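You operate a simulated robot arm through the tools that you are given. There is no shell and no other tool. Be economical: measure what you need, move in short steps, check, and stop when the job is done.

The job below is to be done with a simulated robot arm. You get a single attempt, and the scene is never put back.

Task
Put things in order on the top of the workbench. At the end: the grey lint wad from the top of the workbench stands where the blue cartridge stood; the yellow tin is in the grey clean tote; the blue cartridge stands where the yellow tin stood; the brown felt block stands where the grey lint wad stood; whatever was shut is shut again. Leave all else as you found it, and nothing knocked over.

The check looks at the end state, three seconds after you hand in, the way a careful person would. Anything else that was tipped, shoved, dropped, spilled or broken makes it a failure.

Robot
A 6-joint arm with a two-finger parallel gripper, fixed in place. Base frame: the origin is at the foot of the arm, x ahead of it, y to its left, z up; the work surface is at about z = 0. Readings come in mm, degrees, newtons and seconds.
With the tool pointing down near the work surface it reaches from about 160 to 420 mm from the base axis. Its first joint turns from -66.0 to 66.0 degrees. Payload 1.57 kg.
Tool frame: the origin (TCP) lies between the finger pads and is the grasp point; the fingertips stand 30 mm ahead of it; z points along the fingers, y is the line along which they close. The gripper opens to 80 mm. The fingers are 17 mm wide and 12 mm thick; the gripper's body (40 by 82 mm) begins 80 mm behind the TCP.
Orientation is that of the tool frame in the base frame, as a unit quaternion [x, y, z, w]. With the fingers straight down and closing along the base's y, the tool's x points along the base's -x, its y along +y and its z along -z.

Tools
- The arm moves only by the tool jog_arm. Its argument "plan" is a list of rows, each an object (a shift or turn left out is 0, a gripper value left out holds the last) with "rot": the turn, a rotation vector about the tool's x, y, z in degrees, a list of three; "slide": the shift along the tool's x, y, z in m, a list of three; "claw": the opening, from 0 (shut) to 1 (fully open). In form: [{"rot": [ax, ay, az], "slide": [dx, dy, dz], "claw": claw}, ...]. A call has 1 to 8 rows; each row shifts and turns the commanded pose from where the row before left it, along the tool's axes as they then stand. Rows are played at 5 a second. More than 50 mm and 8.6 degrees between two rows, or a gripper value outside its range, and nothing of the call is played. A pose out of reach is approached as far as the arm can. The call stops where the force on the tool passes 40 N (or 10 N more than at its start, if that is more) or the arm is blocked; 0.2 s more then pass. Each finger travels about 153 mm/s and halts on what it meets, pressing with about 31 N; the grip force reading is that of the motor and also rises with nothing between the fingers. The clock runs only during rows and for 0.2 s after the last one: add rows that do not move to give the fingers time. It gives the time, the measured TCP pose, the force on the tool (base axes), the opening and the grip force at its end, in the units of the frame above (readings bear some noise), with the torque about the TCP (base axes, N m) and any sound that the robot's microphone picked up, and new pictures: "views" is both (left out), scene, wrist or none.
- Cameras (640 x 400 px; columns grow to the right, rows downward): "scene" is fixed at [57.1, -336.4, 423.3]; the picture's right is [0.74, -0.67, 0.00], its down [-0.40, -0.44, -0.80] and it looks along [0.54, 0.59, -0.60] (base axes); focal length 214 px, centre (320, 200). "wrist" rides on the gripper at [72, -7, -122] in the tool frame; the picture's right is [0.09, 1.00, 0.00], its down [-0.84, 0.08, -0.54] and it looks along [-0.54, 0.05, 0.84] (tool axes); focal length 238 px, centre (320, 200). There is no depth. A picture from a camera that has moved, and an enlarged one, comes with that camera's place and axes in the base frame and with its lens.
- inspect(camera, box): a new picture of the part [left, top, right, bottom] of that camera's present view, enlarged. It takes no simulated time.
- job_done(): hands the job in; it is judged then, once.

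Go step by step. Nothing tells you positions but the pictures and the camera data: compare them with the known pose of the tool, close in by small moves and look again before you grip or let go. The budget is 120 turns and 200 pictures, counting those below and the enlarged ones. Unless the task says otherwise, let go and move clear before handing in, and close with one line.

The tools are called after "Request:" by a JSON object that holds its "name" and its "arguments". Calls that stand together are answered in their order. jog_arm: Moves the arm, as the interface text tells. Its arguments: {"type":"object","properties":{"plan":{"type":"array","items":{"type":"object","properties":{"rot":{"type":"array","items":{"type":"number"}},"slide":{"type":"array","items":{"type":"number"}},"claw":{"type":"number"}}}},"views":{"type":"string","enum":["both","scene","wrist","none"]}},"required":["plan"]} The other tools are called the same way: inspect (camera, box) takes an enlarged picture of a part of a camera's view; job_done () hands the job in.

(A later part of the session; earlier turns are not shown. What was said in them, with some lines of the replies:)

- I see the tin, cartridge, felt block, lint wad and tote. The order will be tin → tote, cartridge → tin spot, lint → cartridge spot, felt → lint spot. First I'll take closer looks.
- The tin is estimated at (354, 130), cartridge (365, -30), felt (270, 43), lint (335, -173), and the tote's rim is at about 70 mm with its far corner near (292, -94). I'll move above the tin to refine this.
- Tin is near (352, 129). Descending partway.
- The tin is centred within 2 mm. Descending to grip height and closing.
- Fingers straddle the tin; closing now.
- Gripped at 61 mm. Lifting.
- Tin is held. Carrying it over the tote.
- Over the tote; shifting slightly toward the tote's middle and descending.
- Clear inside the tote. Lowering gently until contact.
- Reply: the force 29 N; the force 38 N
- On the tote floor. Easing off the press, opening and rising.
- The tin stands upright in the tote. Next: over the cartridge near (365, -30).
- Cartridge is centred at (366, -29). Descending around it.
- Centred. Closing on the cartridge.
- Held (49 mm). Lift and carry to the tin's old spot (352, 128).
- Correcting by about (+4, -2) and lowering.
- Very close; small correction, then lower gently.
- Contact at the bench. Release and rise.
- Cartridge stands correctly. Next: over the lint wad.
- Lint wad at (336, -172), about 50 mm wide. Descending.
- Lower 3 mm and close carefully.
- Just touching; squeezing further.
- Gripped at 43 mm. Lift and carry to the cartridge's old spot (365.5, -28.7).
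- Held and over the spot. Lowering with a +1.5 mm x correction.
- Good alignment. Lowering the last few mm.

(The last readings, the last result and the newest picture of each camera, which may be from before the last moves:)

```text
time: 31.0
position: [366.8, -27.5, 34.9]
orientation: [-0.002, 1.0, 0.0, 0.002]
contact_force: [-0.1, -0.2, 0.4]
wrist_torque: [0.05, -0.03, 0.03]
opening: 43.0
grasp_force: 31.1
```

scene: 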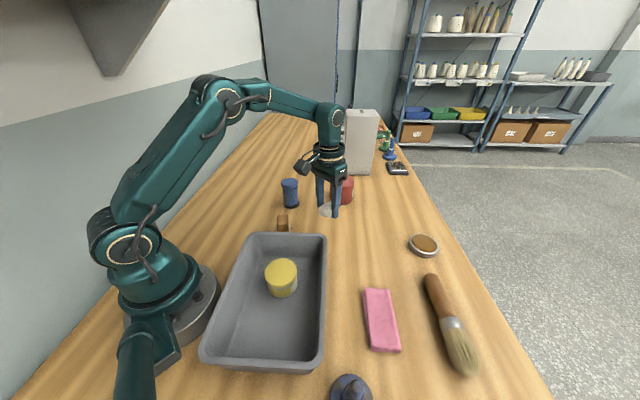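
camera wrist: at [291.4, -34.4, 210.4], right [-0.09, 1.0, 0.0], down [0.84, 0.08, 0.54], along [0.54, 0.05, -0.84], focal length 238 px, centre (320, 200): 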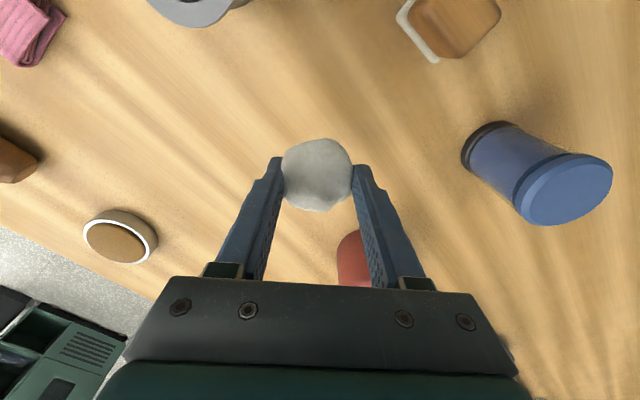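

At the original grip height. Tiny final step, release, rise.

Request:
{"name": "jog_arm", "arguments": {"plan": [{"slide": [0.001, -0.001, 0.0006]}, {}, {"claw": 0.8}, {}, {}], "views": "wrist"}}

Request:
{"name": "jog_arm", "arguments": {"plan": [{"slide": [0, 0, -0.03]}, {"slide": [0, 0, -0.045], "claw": 1}, {"slide": [0, 0, -0.045]}, {}]}}

Request:
{"name": "inspect", "arguments": {"camera": "scene", "box": [240, 160, 400, 260]}}

```text
time: 32.2
position: [365.4, -29.6, 33.7]
orientation: [-0.001, 1.0, 0.0, 0.0]
contact_force: [-0.7, 0.6, -1.0]
wrist_torque: [0.01, 0.02, 0.02]
opening: 63.8
grasp_force: 0.0
camera wrist: at [293.6, -35.2, 155.1], right [-0.09, 1.0, 0.0], down [0.84, 0.08, 0.54], along [0.54, 0.05, -0.84], focal length 238 px, centre (320, 200)
```

wrist: 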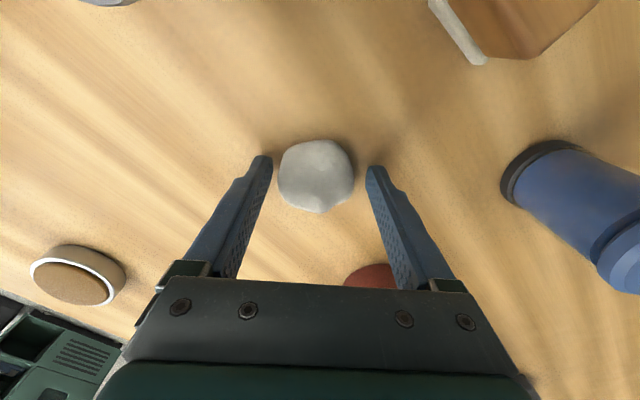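

```text
time: 33.2
position: [364.7, -28.7, 155.5]
orientation: [-0.002, 1.0, 0.0, 0.001]
contact_force: [-0.7, -0.9, -0.4]
wrist_torque: [-0.03, -0.02, 0.02]
opening: 80.2
grasp_force: 0.1
camera wrist: at [292.9, -34.1, 276.1], right [-0.09, 1.0, 0.0], down [0.84, 0.08, 0.54], along [0.54, 0.05, -0.84], focal length 238 px, centre (320, 200)
```

scene: 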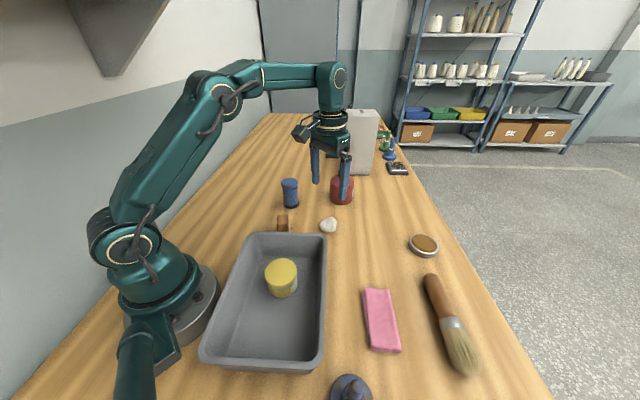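
wrist: 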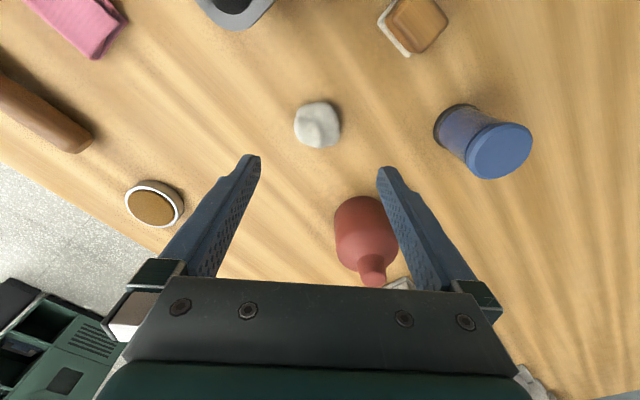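

```text
4.00 times, centred on (320, 210) of scene
camera zoom: at [57.1, -336.4, 423.3], right [0.74, -0.67, 0.0], down [-0.4, -0.44, -0.8], along [0.54, 0.59, -0.6], focal length 858 px, centre (320, 160)
```

zoom: 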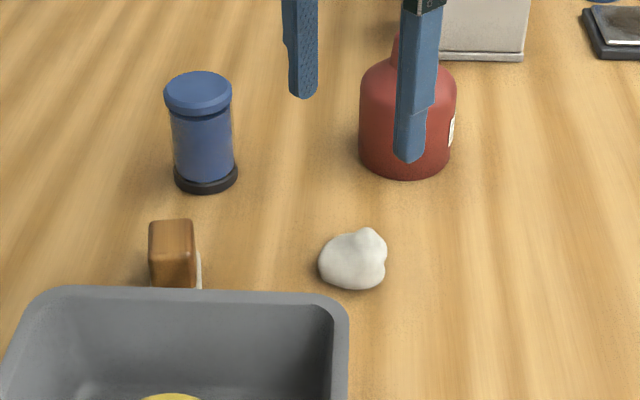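

Lint wad placed within ~2 mm. Next: over the felt block.

Request:
{"name": "jog_arm", "arguments": {"plan": [{"slide": [0.032, 0.0239, 0]}, {"slide": [0.032, 0.0239, 0]}, {"slide": [0.032, 0.0239, 0]}, {"slide": [0, 0, 0.02]}, {}]}}

Request:
{"name": "inspect", "arguments": {"camera": "wrist", "box": [240, 90, 400, 190]}}

Request:
{"name": "inspect", "arguments": {"camera": "scene", "box": [243, 200, 323, 250]}}

```text
time: 34.4
position: [269.1, 42.7, 133.2]
orientation: [-0.002, 1.0, -0.001, 0.0]
contact_force: [-0.1, -0.5, -0.8]
wrist_torque: [-0.01, -0.03, 0.01]
opening: 80.0
grasp_force: 0.1
camera wrist: at [197.4, 35.8, 254.7], right [-0.09, 1.0, 0.0], down [0.84, 0.08, 0.54], along [0.54, 0.05, -0.84], focal length 238 px, centre (320, 200)
```

scene: 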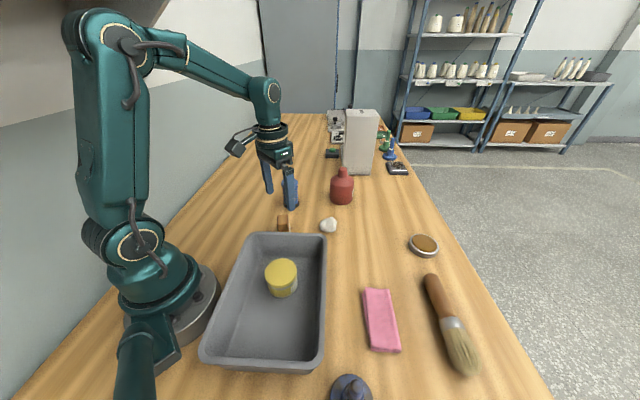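
wrist: 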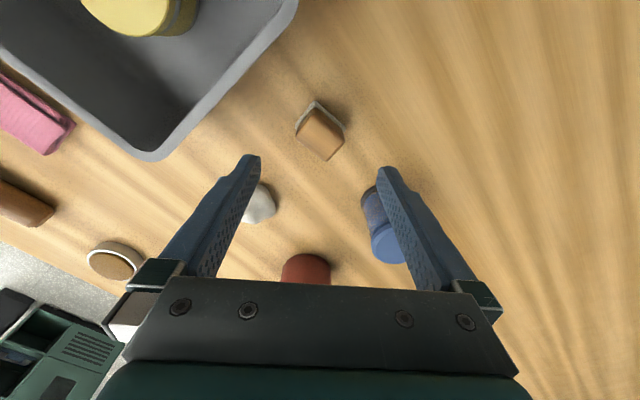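

```text
4.00 times, centred on (320, 140) of wrist
camera zoom: at [197.4, 35.8, 254.7], right [-0.09, 1.0, 0.0], down [0.84, 0.08, 0.54], along [0.54, 0.05, -0.84], focal length 953 px, centre (320, 440)
```

zoom: 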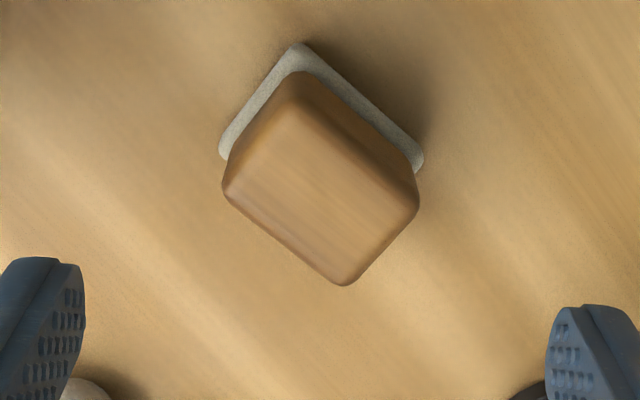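

```text
8.00 times, centred on (283, 225) of scene
camera zoom: at [57.1, -336.4, 423.3], right [0.74, -0.67, 0.0], down [-0.4, -0.44, -0.8], along [0.54, 0.59, -0.6], focal length 1716 px, centre (616, 0)
```

zoom: 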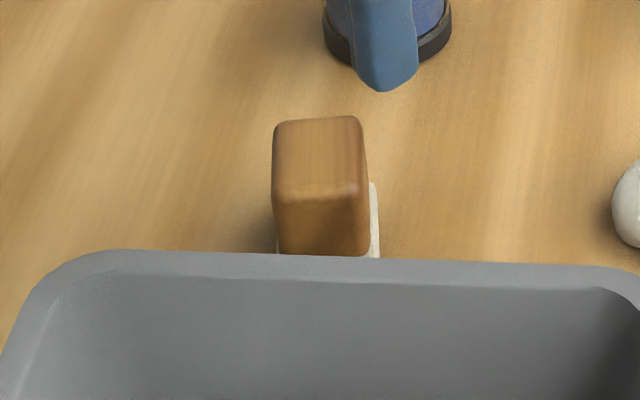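

Felt block: base ~34 × 44 mm, about 40 mm tall, centre (271, 43), long axis ~55° from x. I'll turn the gripper by +54.6° about vertical to grip the short side, which keeps its orientation and clears the cloth later.

Request:
{"name": "jog_arm", "arguments": {"plan": [{"slide": [-0.002, 0, 0]}, {"rot": [0, 0, -7.8]}, {"rot": [0, 0, -7.8]}, {"rot": [0, 0, -7.8]}, {"rot": [0, 0, -7.8]}, {"rot": [0, 0, -7.8]}, {"rot": [0, 0, -7.8]}, {"rot": [0, 0, -7.8]}], "views": "none"}}

Request:
{"name": "jog_arm", "arguments": {"plan": [{}]}}

Request:
{"name": "inspect", "arguments": {"camera": "wrist", "box": [240, 90, 400, 190]}}

```text
time: 36.2
position: [271.3, 41.3, 134.4]
orientation: [-0.461, 0.887, -0.001, 0.0]
contact_force: [0.4, 0.0, 0.4]
wrist_torque: [0.04, 0.02, -0.01]
opening: 80.3
grasp_force: 0.0
```

```text
time: 36.6
position: [271.3, 42.3, 133.2]
orientation: [-0.46, 0.888, 0.0, 0.002]
contact_force: [0.9, -0.2, 0.0]
wrist_torque: [0.02, -0.04, 0.0]
opening: 80.0
grasp_force: 0.0
camera wrist: at [235.4, -19.3, 255.3], right [-0.87, 0.5, 0.0], down [0.42, 0.73, 0.54], along [0.27, 0.47, -0.84], focal length 238 px, centre (320, 200)
```

scene: 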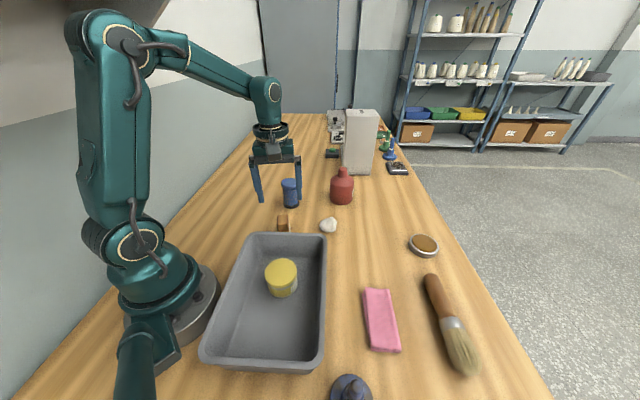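
wrist: 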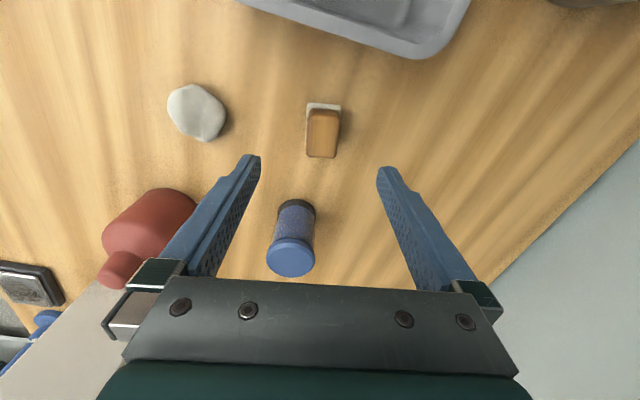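

```text
4.00 times, centred on (320, 140) of wrist
camera zoom: at [235.4, -19.3, 255.3], right [-0.87, 0.5, 0.0], down [0.42, 0.73, 0.54], along [0.27, 0.47, -0.84], focal length 953 px, centre (320, 440)
```

zoom: 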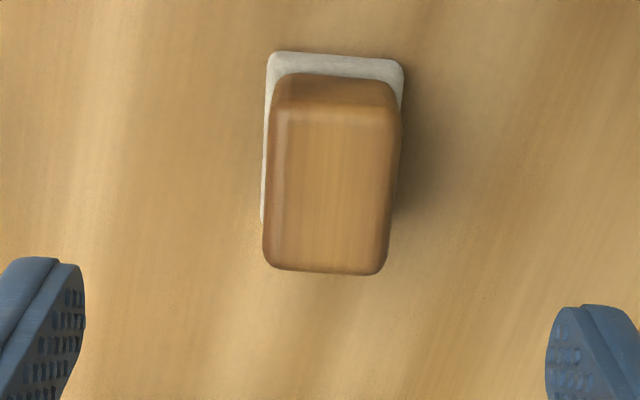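

Aligned within ~1°. Shift 2 mm along the closing axis and descend.

Request:
{"name": "jog_arm", "arguments": {"plan": [{"slide": [0.001, 0.002, 0.03], "claw": 0.85}, {"slide": [0, 0, 0.035]}, {"slide": [0, 0, 0.02]}, {}]}}

Request:
{"name": "inspect", "arguments": {"camera": "scene", "box": [235, 190, 331, 250]}}

```text
time: 37.6
position: [269.9, 42.7, 49.1]
orientation: [-0.46, 0.888, 0.0, 0.001]
contact_force: [-0.3, -0.3, 0.1]
wrist_torque: [0.01, -0.01, 0.01]
opening: 68.2
grasp_force: 0.0
camera wrist: at [232.8, -18.6, 170.5], right [-0.87, 0.5, 0.0], down [0.42, 0.73, 0.54], along [0.27, 0.47, -0.84], focal length 238 px, centre (320, 200)
```

scene: 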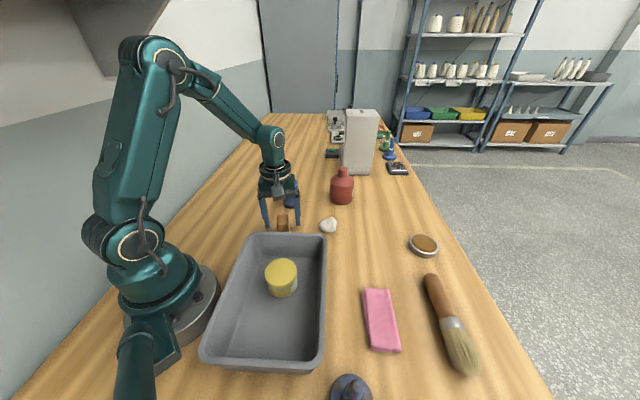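
wrist: 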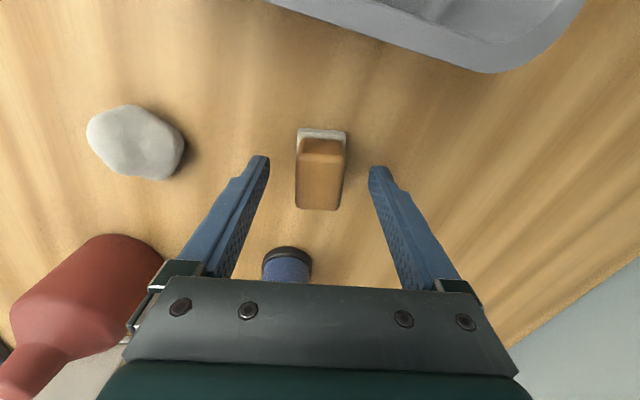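

```text
6.67 times, centred on (283, 220) of scene
camera zoom: at [57.1, -336.4, 423.3], right [0.74, -0.67, 0.0], down [-0.4, -0.44, -0.8], along [0.54, 0.59, -0.6], focal length 1430 px, centre (567, 67)
```

zoom: 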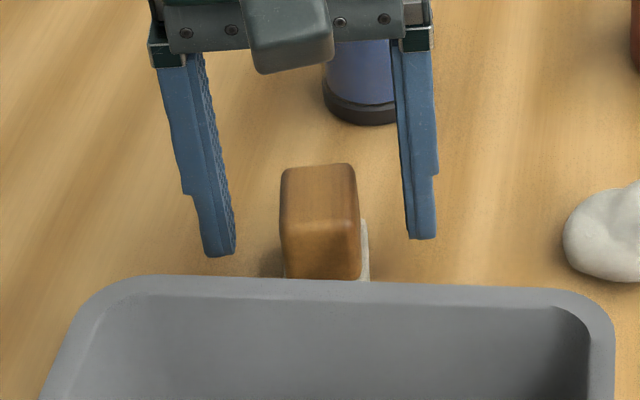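

Centred. Lower 8 mm and close.

Request:
{"name": "jog_arm", "arguments": {"plan": [{"slide": [0.0005, 0.001, 0.008]}, {}, {"claw": 0.3}, {}, {}], "views": "wrist"}}

```text
time: 38.8
position: [267.8, 44.3, 40.1]
orientation: [-0.459, 0.888, -0.001, 0.002]
contact_force: [-0.3, 0.0, 0.5]
wrist_torque: [0.0, 0.04, 0.02]
opening: 32.6
grasp_force: 31.0
camera wrist: at [231.5, -18.8, 161.9], right [-0.87, 0.5, 0.0], down [0.42, 0.73, 0.54], along [0.27, 0.47, -0.84], focal length 238 px, centre (320, 200)
```

wrist: 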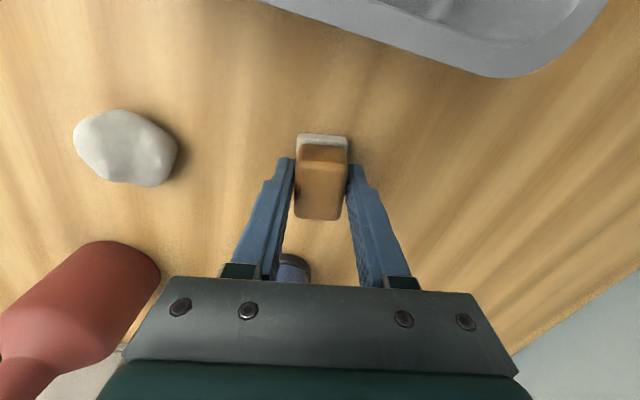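

Gripped (33 mm). Lift high, then carry to the lint wad's old spot (336, -172).

Request:
{"name": "jog_arm", "arguments": {"plan": [{"slide": [0, 0, -0.04]}, {"slide": [0, 0, -0.048]}, {"slide": [0.0228, -0.0299, 0]}, {"slide": [0.0228, -0.0299, 0]}, {"slide": [0.0228, -0.0299, 0]}, {"slide": [0.0228, -0.0299, 0]}, {"slide": [0.0228, -0.0299, 0]}, {"slide": [0.0227, -0.0297, 0]}], "views": "none"}}

Request:
{"name": "jog_arm", "arguments": {"plan": [{}]}}

```text
time: 40.6
position: [335.6, -170.9, 130.5]
orientation: [-0.46, 0.888, 0.001, 0.0]
contact_force: [0.3, -0.2, 0.2]
wrist_torque: [0.0, 0.05, -0.01]
opening: 32.9
grasp_force: 30.6
```

```text
time: 41.0
position: [336.4, -171.7, 130.4]
orientation: [-0.46, 0.888, 0.0, 0.001]
contact_force: [0.1, 0.2, -0.8]
wrist_torque: [0.02, -0.02, 0.0]
opening: 32.8
grasp_force: 31.3
camera wrist: at [300.6, -233.6, 251.5], right [-0.87, 0.5, 0.0], down [0.42, 0.73, 0.54], along [0.27, 0.47, -0.84], focal length 238 px, centre (320, 200)
```

scene: 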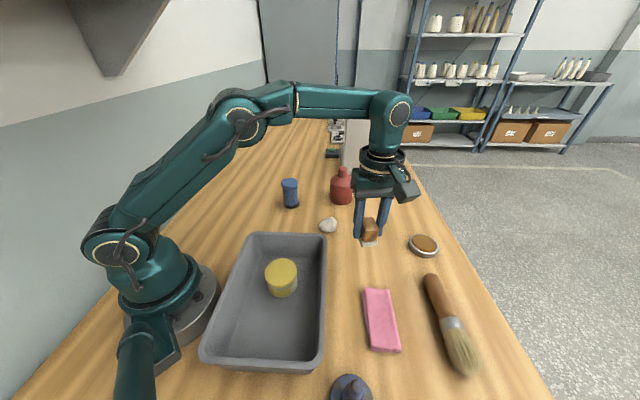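
wrist: 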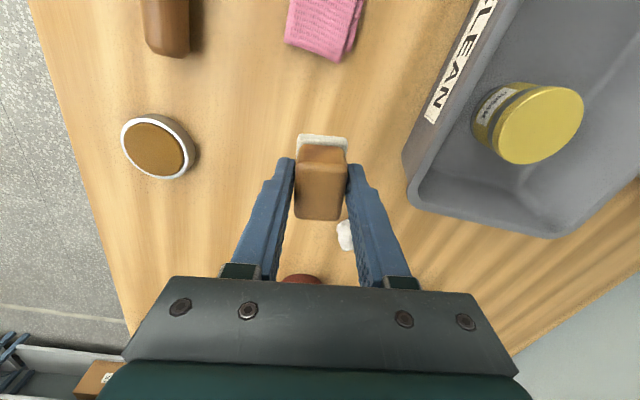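

Tote is labelled "CLEAN", as wanted. Lowering to z ≈ 46.

Request:
{"name": "jog_arm", "arguments": {"plan": [{"slide": [0, 0, 0.035]}, {"slide": [0, 0, 0.035]}, {"slide": [0, 0, 0.014]}, {}], "views": "wrist"}}

Request:
{"name": "inspect", "arguments": {"camera": "scene", "box": [320, 230, 400, 280]}}

```text
time: 42.0
position: [336.5, -172.9, 46.2]
orientation: [-0.46, 0.888, 0.0, 0.0]
contact_force: [0.3, 0.2, -0.5]
wrist_torque: [-0.01, -0.02, 0.01]
opening: 32.9
grasp_force: 30.3
camera wrist: at [300.6, -234.4, 167.0], right [-0.87, 0.5, 0.0], down [0.42, 0.73, 0.54], along [0.27, 0.47, -0.84], focal length 238 px, centre (320, 200)
```

wrist: 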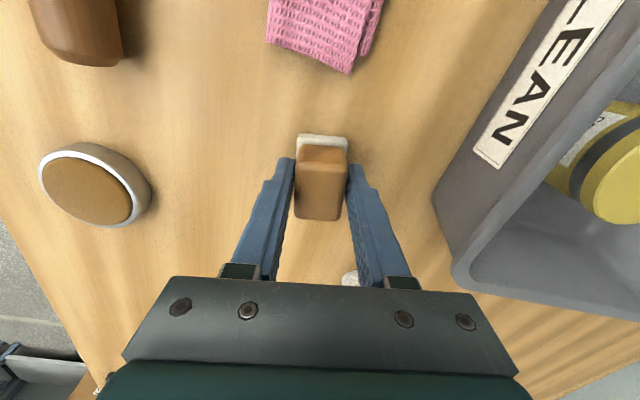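

```text
8.00 times, centred on (360, 255) of scene
camera zoom: at [57.1, -336.4, 423.3], right [0.74, -0.67, 0.0], down [-0.4, -0.44, -0.8], along [0.54, 0.59, -0.6], focal length 1716 px, centre (0, -240)
```

zoom: 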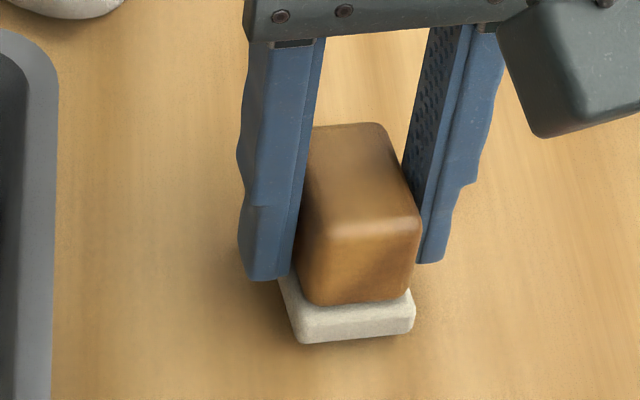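

The block's base projects exactly where intended. Lowering to contact.

Request:
{"name": "jog_arm", "arguments": {"plan": [{"slide": [0, 0, 0.003]}, {"slide": [0, 0, 0.0015]}, {}], "views": "none"}}

Request:
{"name": "jog_arm", "arguments": {"plan": [{"slide": [0, 0, 0.0012]}, {}], "views": "none"}}

```text
time: 42.8
position: [335.9, -171.5, 40.6]
orientation: [-0.46, 0.888, 0.001, 0.002]
contact_force: [0.9, 0.3, -0.7]
wrist_torque: [-0.03, -0.01, 0.02]
opening: 32.8
grasp_force: 31.4
```

```text
time: 43.4
position: [336.5, -171.8, 40.0]
orientation: [-0.46, 0.888, 0.0, 0.001]
contact_force: [-1.4, 2.4, 10.7]
wrist_torque: [0.03, -0.04, 0.07]
opening: 32.7
grasp_force: 31.0
```

Contact. Releasing and rising.

Request:
{"name": "jog_arm", "arguments": {"plan": [{"claw": 0.7}, {}, {}], "views": "none"}}

Request:
{"name": "jog_arm", "arguments": {"plan": [{"slide": [0, 0, -0.03]}, {"slide": [0, 0, -0.045]}, {"slide": [0, 0, -0.045]}, {"slide": [0, 0, -0.045], "claw": 1}, {}]}}

Request:
{"name": "inspect", "arguments": {"camera": "scene", "box": [240, 160, 448, 290]}}

```text
time: 44.2
position: [335.6, -172.3, 39.0]
orientation: [-0.46, 0.888, -0.001, 0.002]
contact_force: [0.0, -0.7, 0.0]
wrist_torque: [-0.03, 0.01, 0.01]
opening: 56.3
grasp_force: 0.0
```

```text
time: 45.4
position: [326.5, -167.6, 198.4]
orientation: [-0.46, 0.888, 0.0, 0.0]
contact_force: [-0.2, 0.3, -0.3]
wrist_torque: [0.02, -0.04, 0.0]
opening: 80.1
grasp_force: 0.0
out of reach, approached as far as the arm can: row 4
camera wrist: at [290.6, -229.6, 319.6], right [-0.87, 0.5, 0.0], down [0.42, 0.73, 0.54], along [0.27, 0.47, -0.84], focal length 238 px, centre (320, 200)
```

scene: 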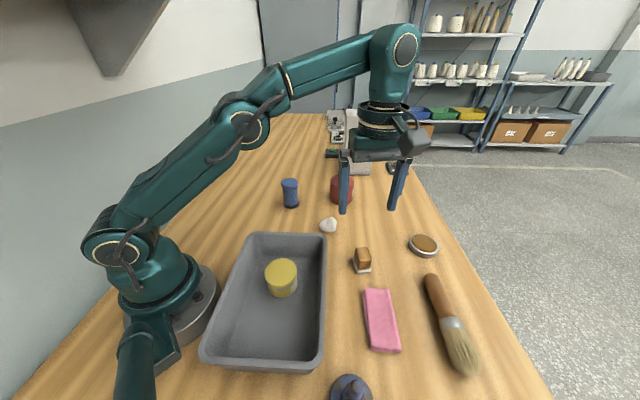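
wrist: 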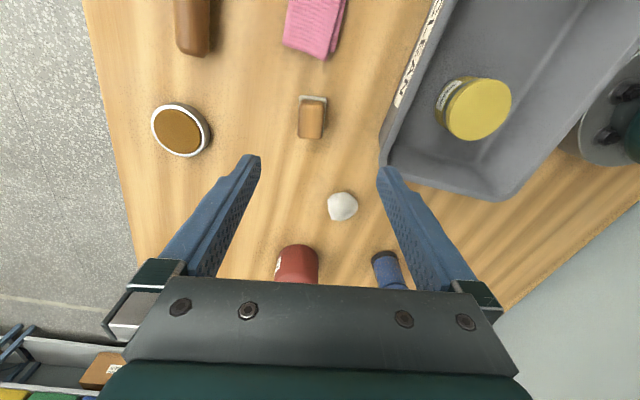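

```text
3.08 times, centred on (344, 225) of scene
camera zoom: at [57.1, -336.4, 423.3], right [0.74, -0.67, 0.0], down [-0.4, -0.44, -0.8], along [0.54, 0.59, -0.6], focal length 660 px, centre (246, 123)
```

zoom: 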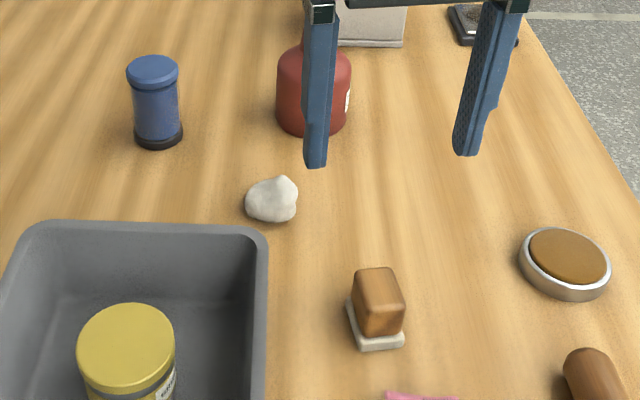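

All four pieces are upright in their places and the arm is clear. Nothing shut was opened, so I'm handing in.

Request:
{"name": "job_done", "arguments": {}}

```text
The job is handed in.
```

The job is handed in: the yellow tin is in the grey clean tote, the blue cartridge is on the tin's spot, the lint wad is on the cartridge's spot and the felt block is on the lint wad's spot. All four are upright and within about 2–3 mm by the pictures, and I saw nothing else disturbed.
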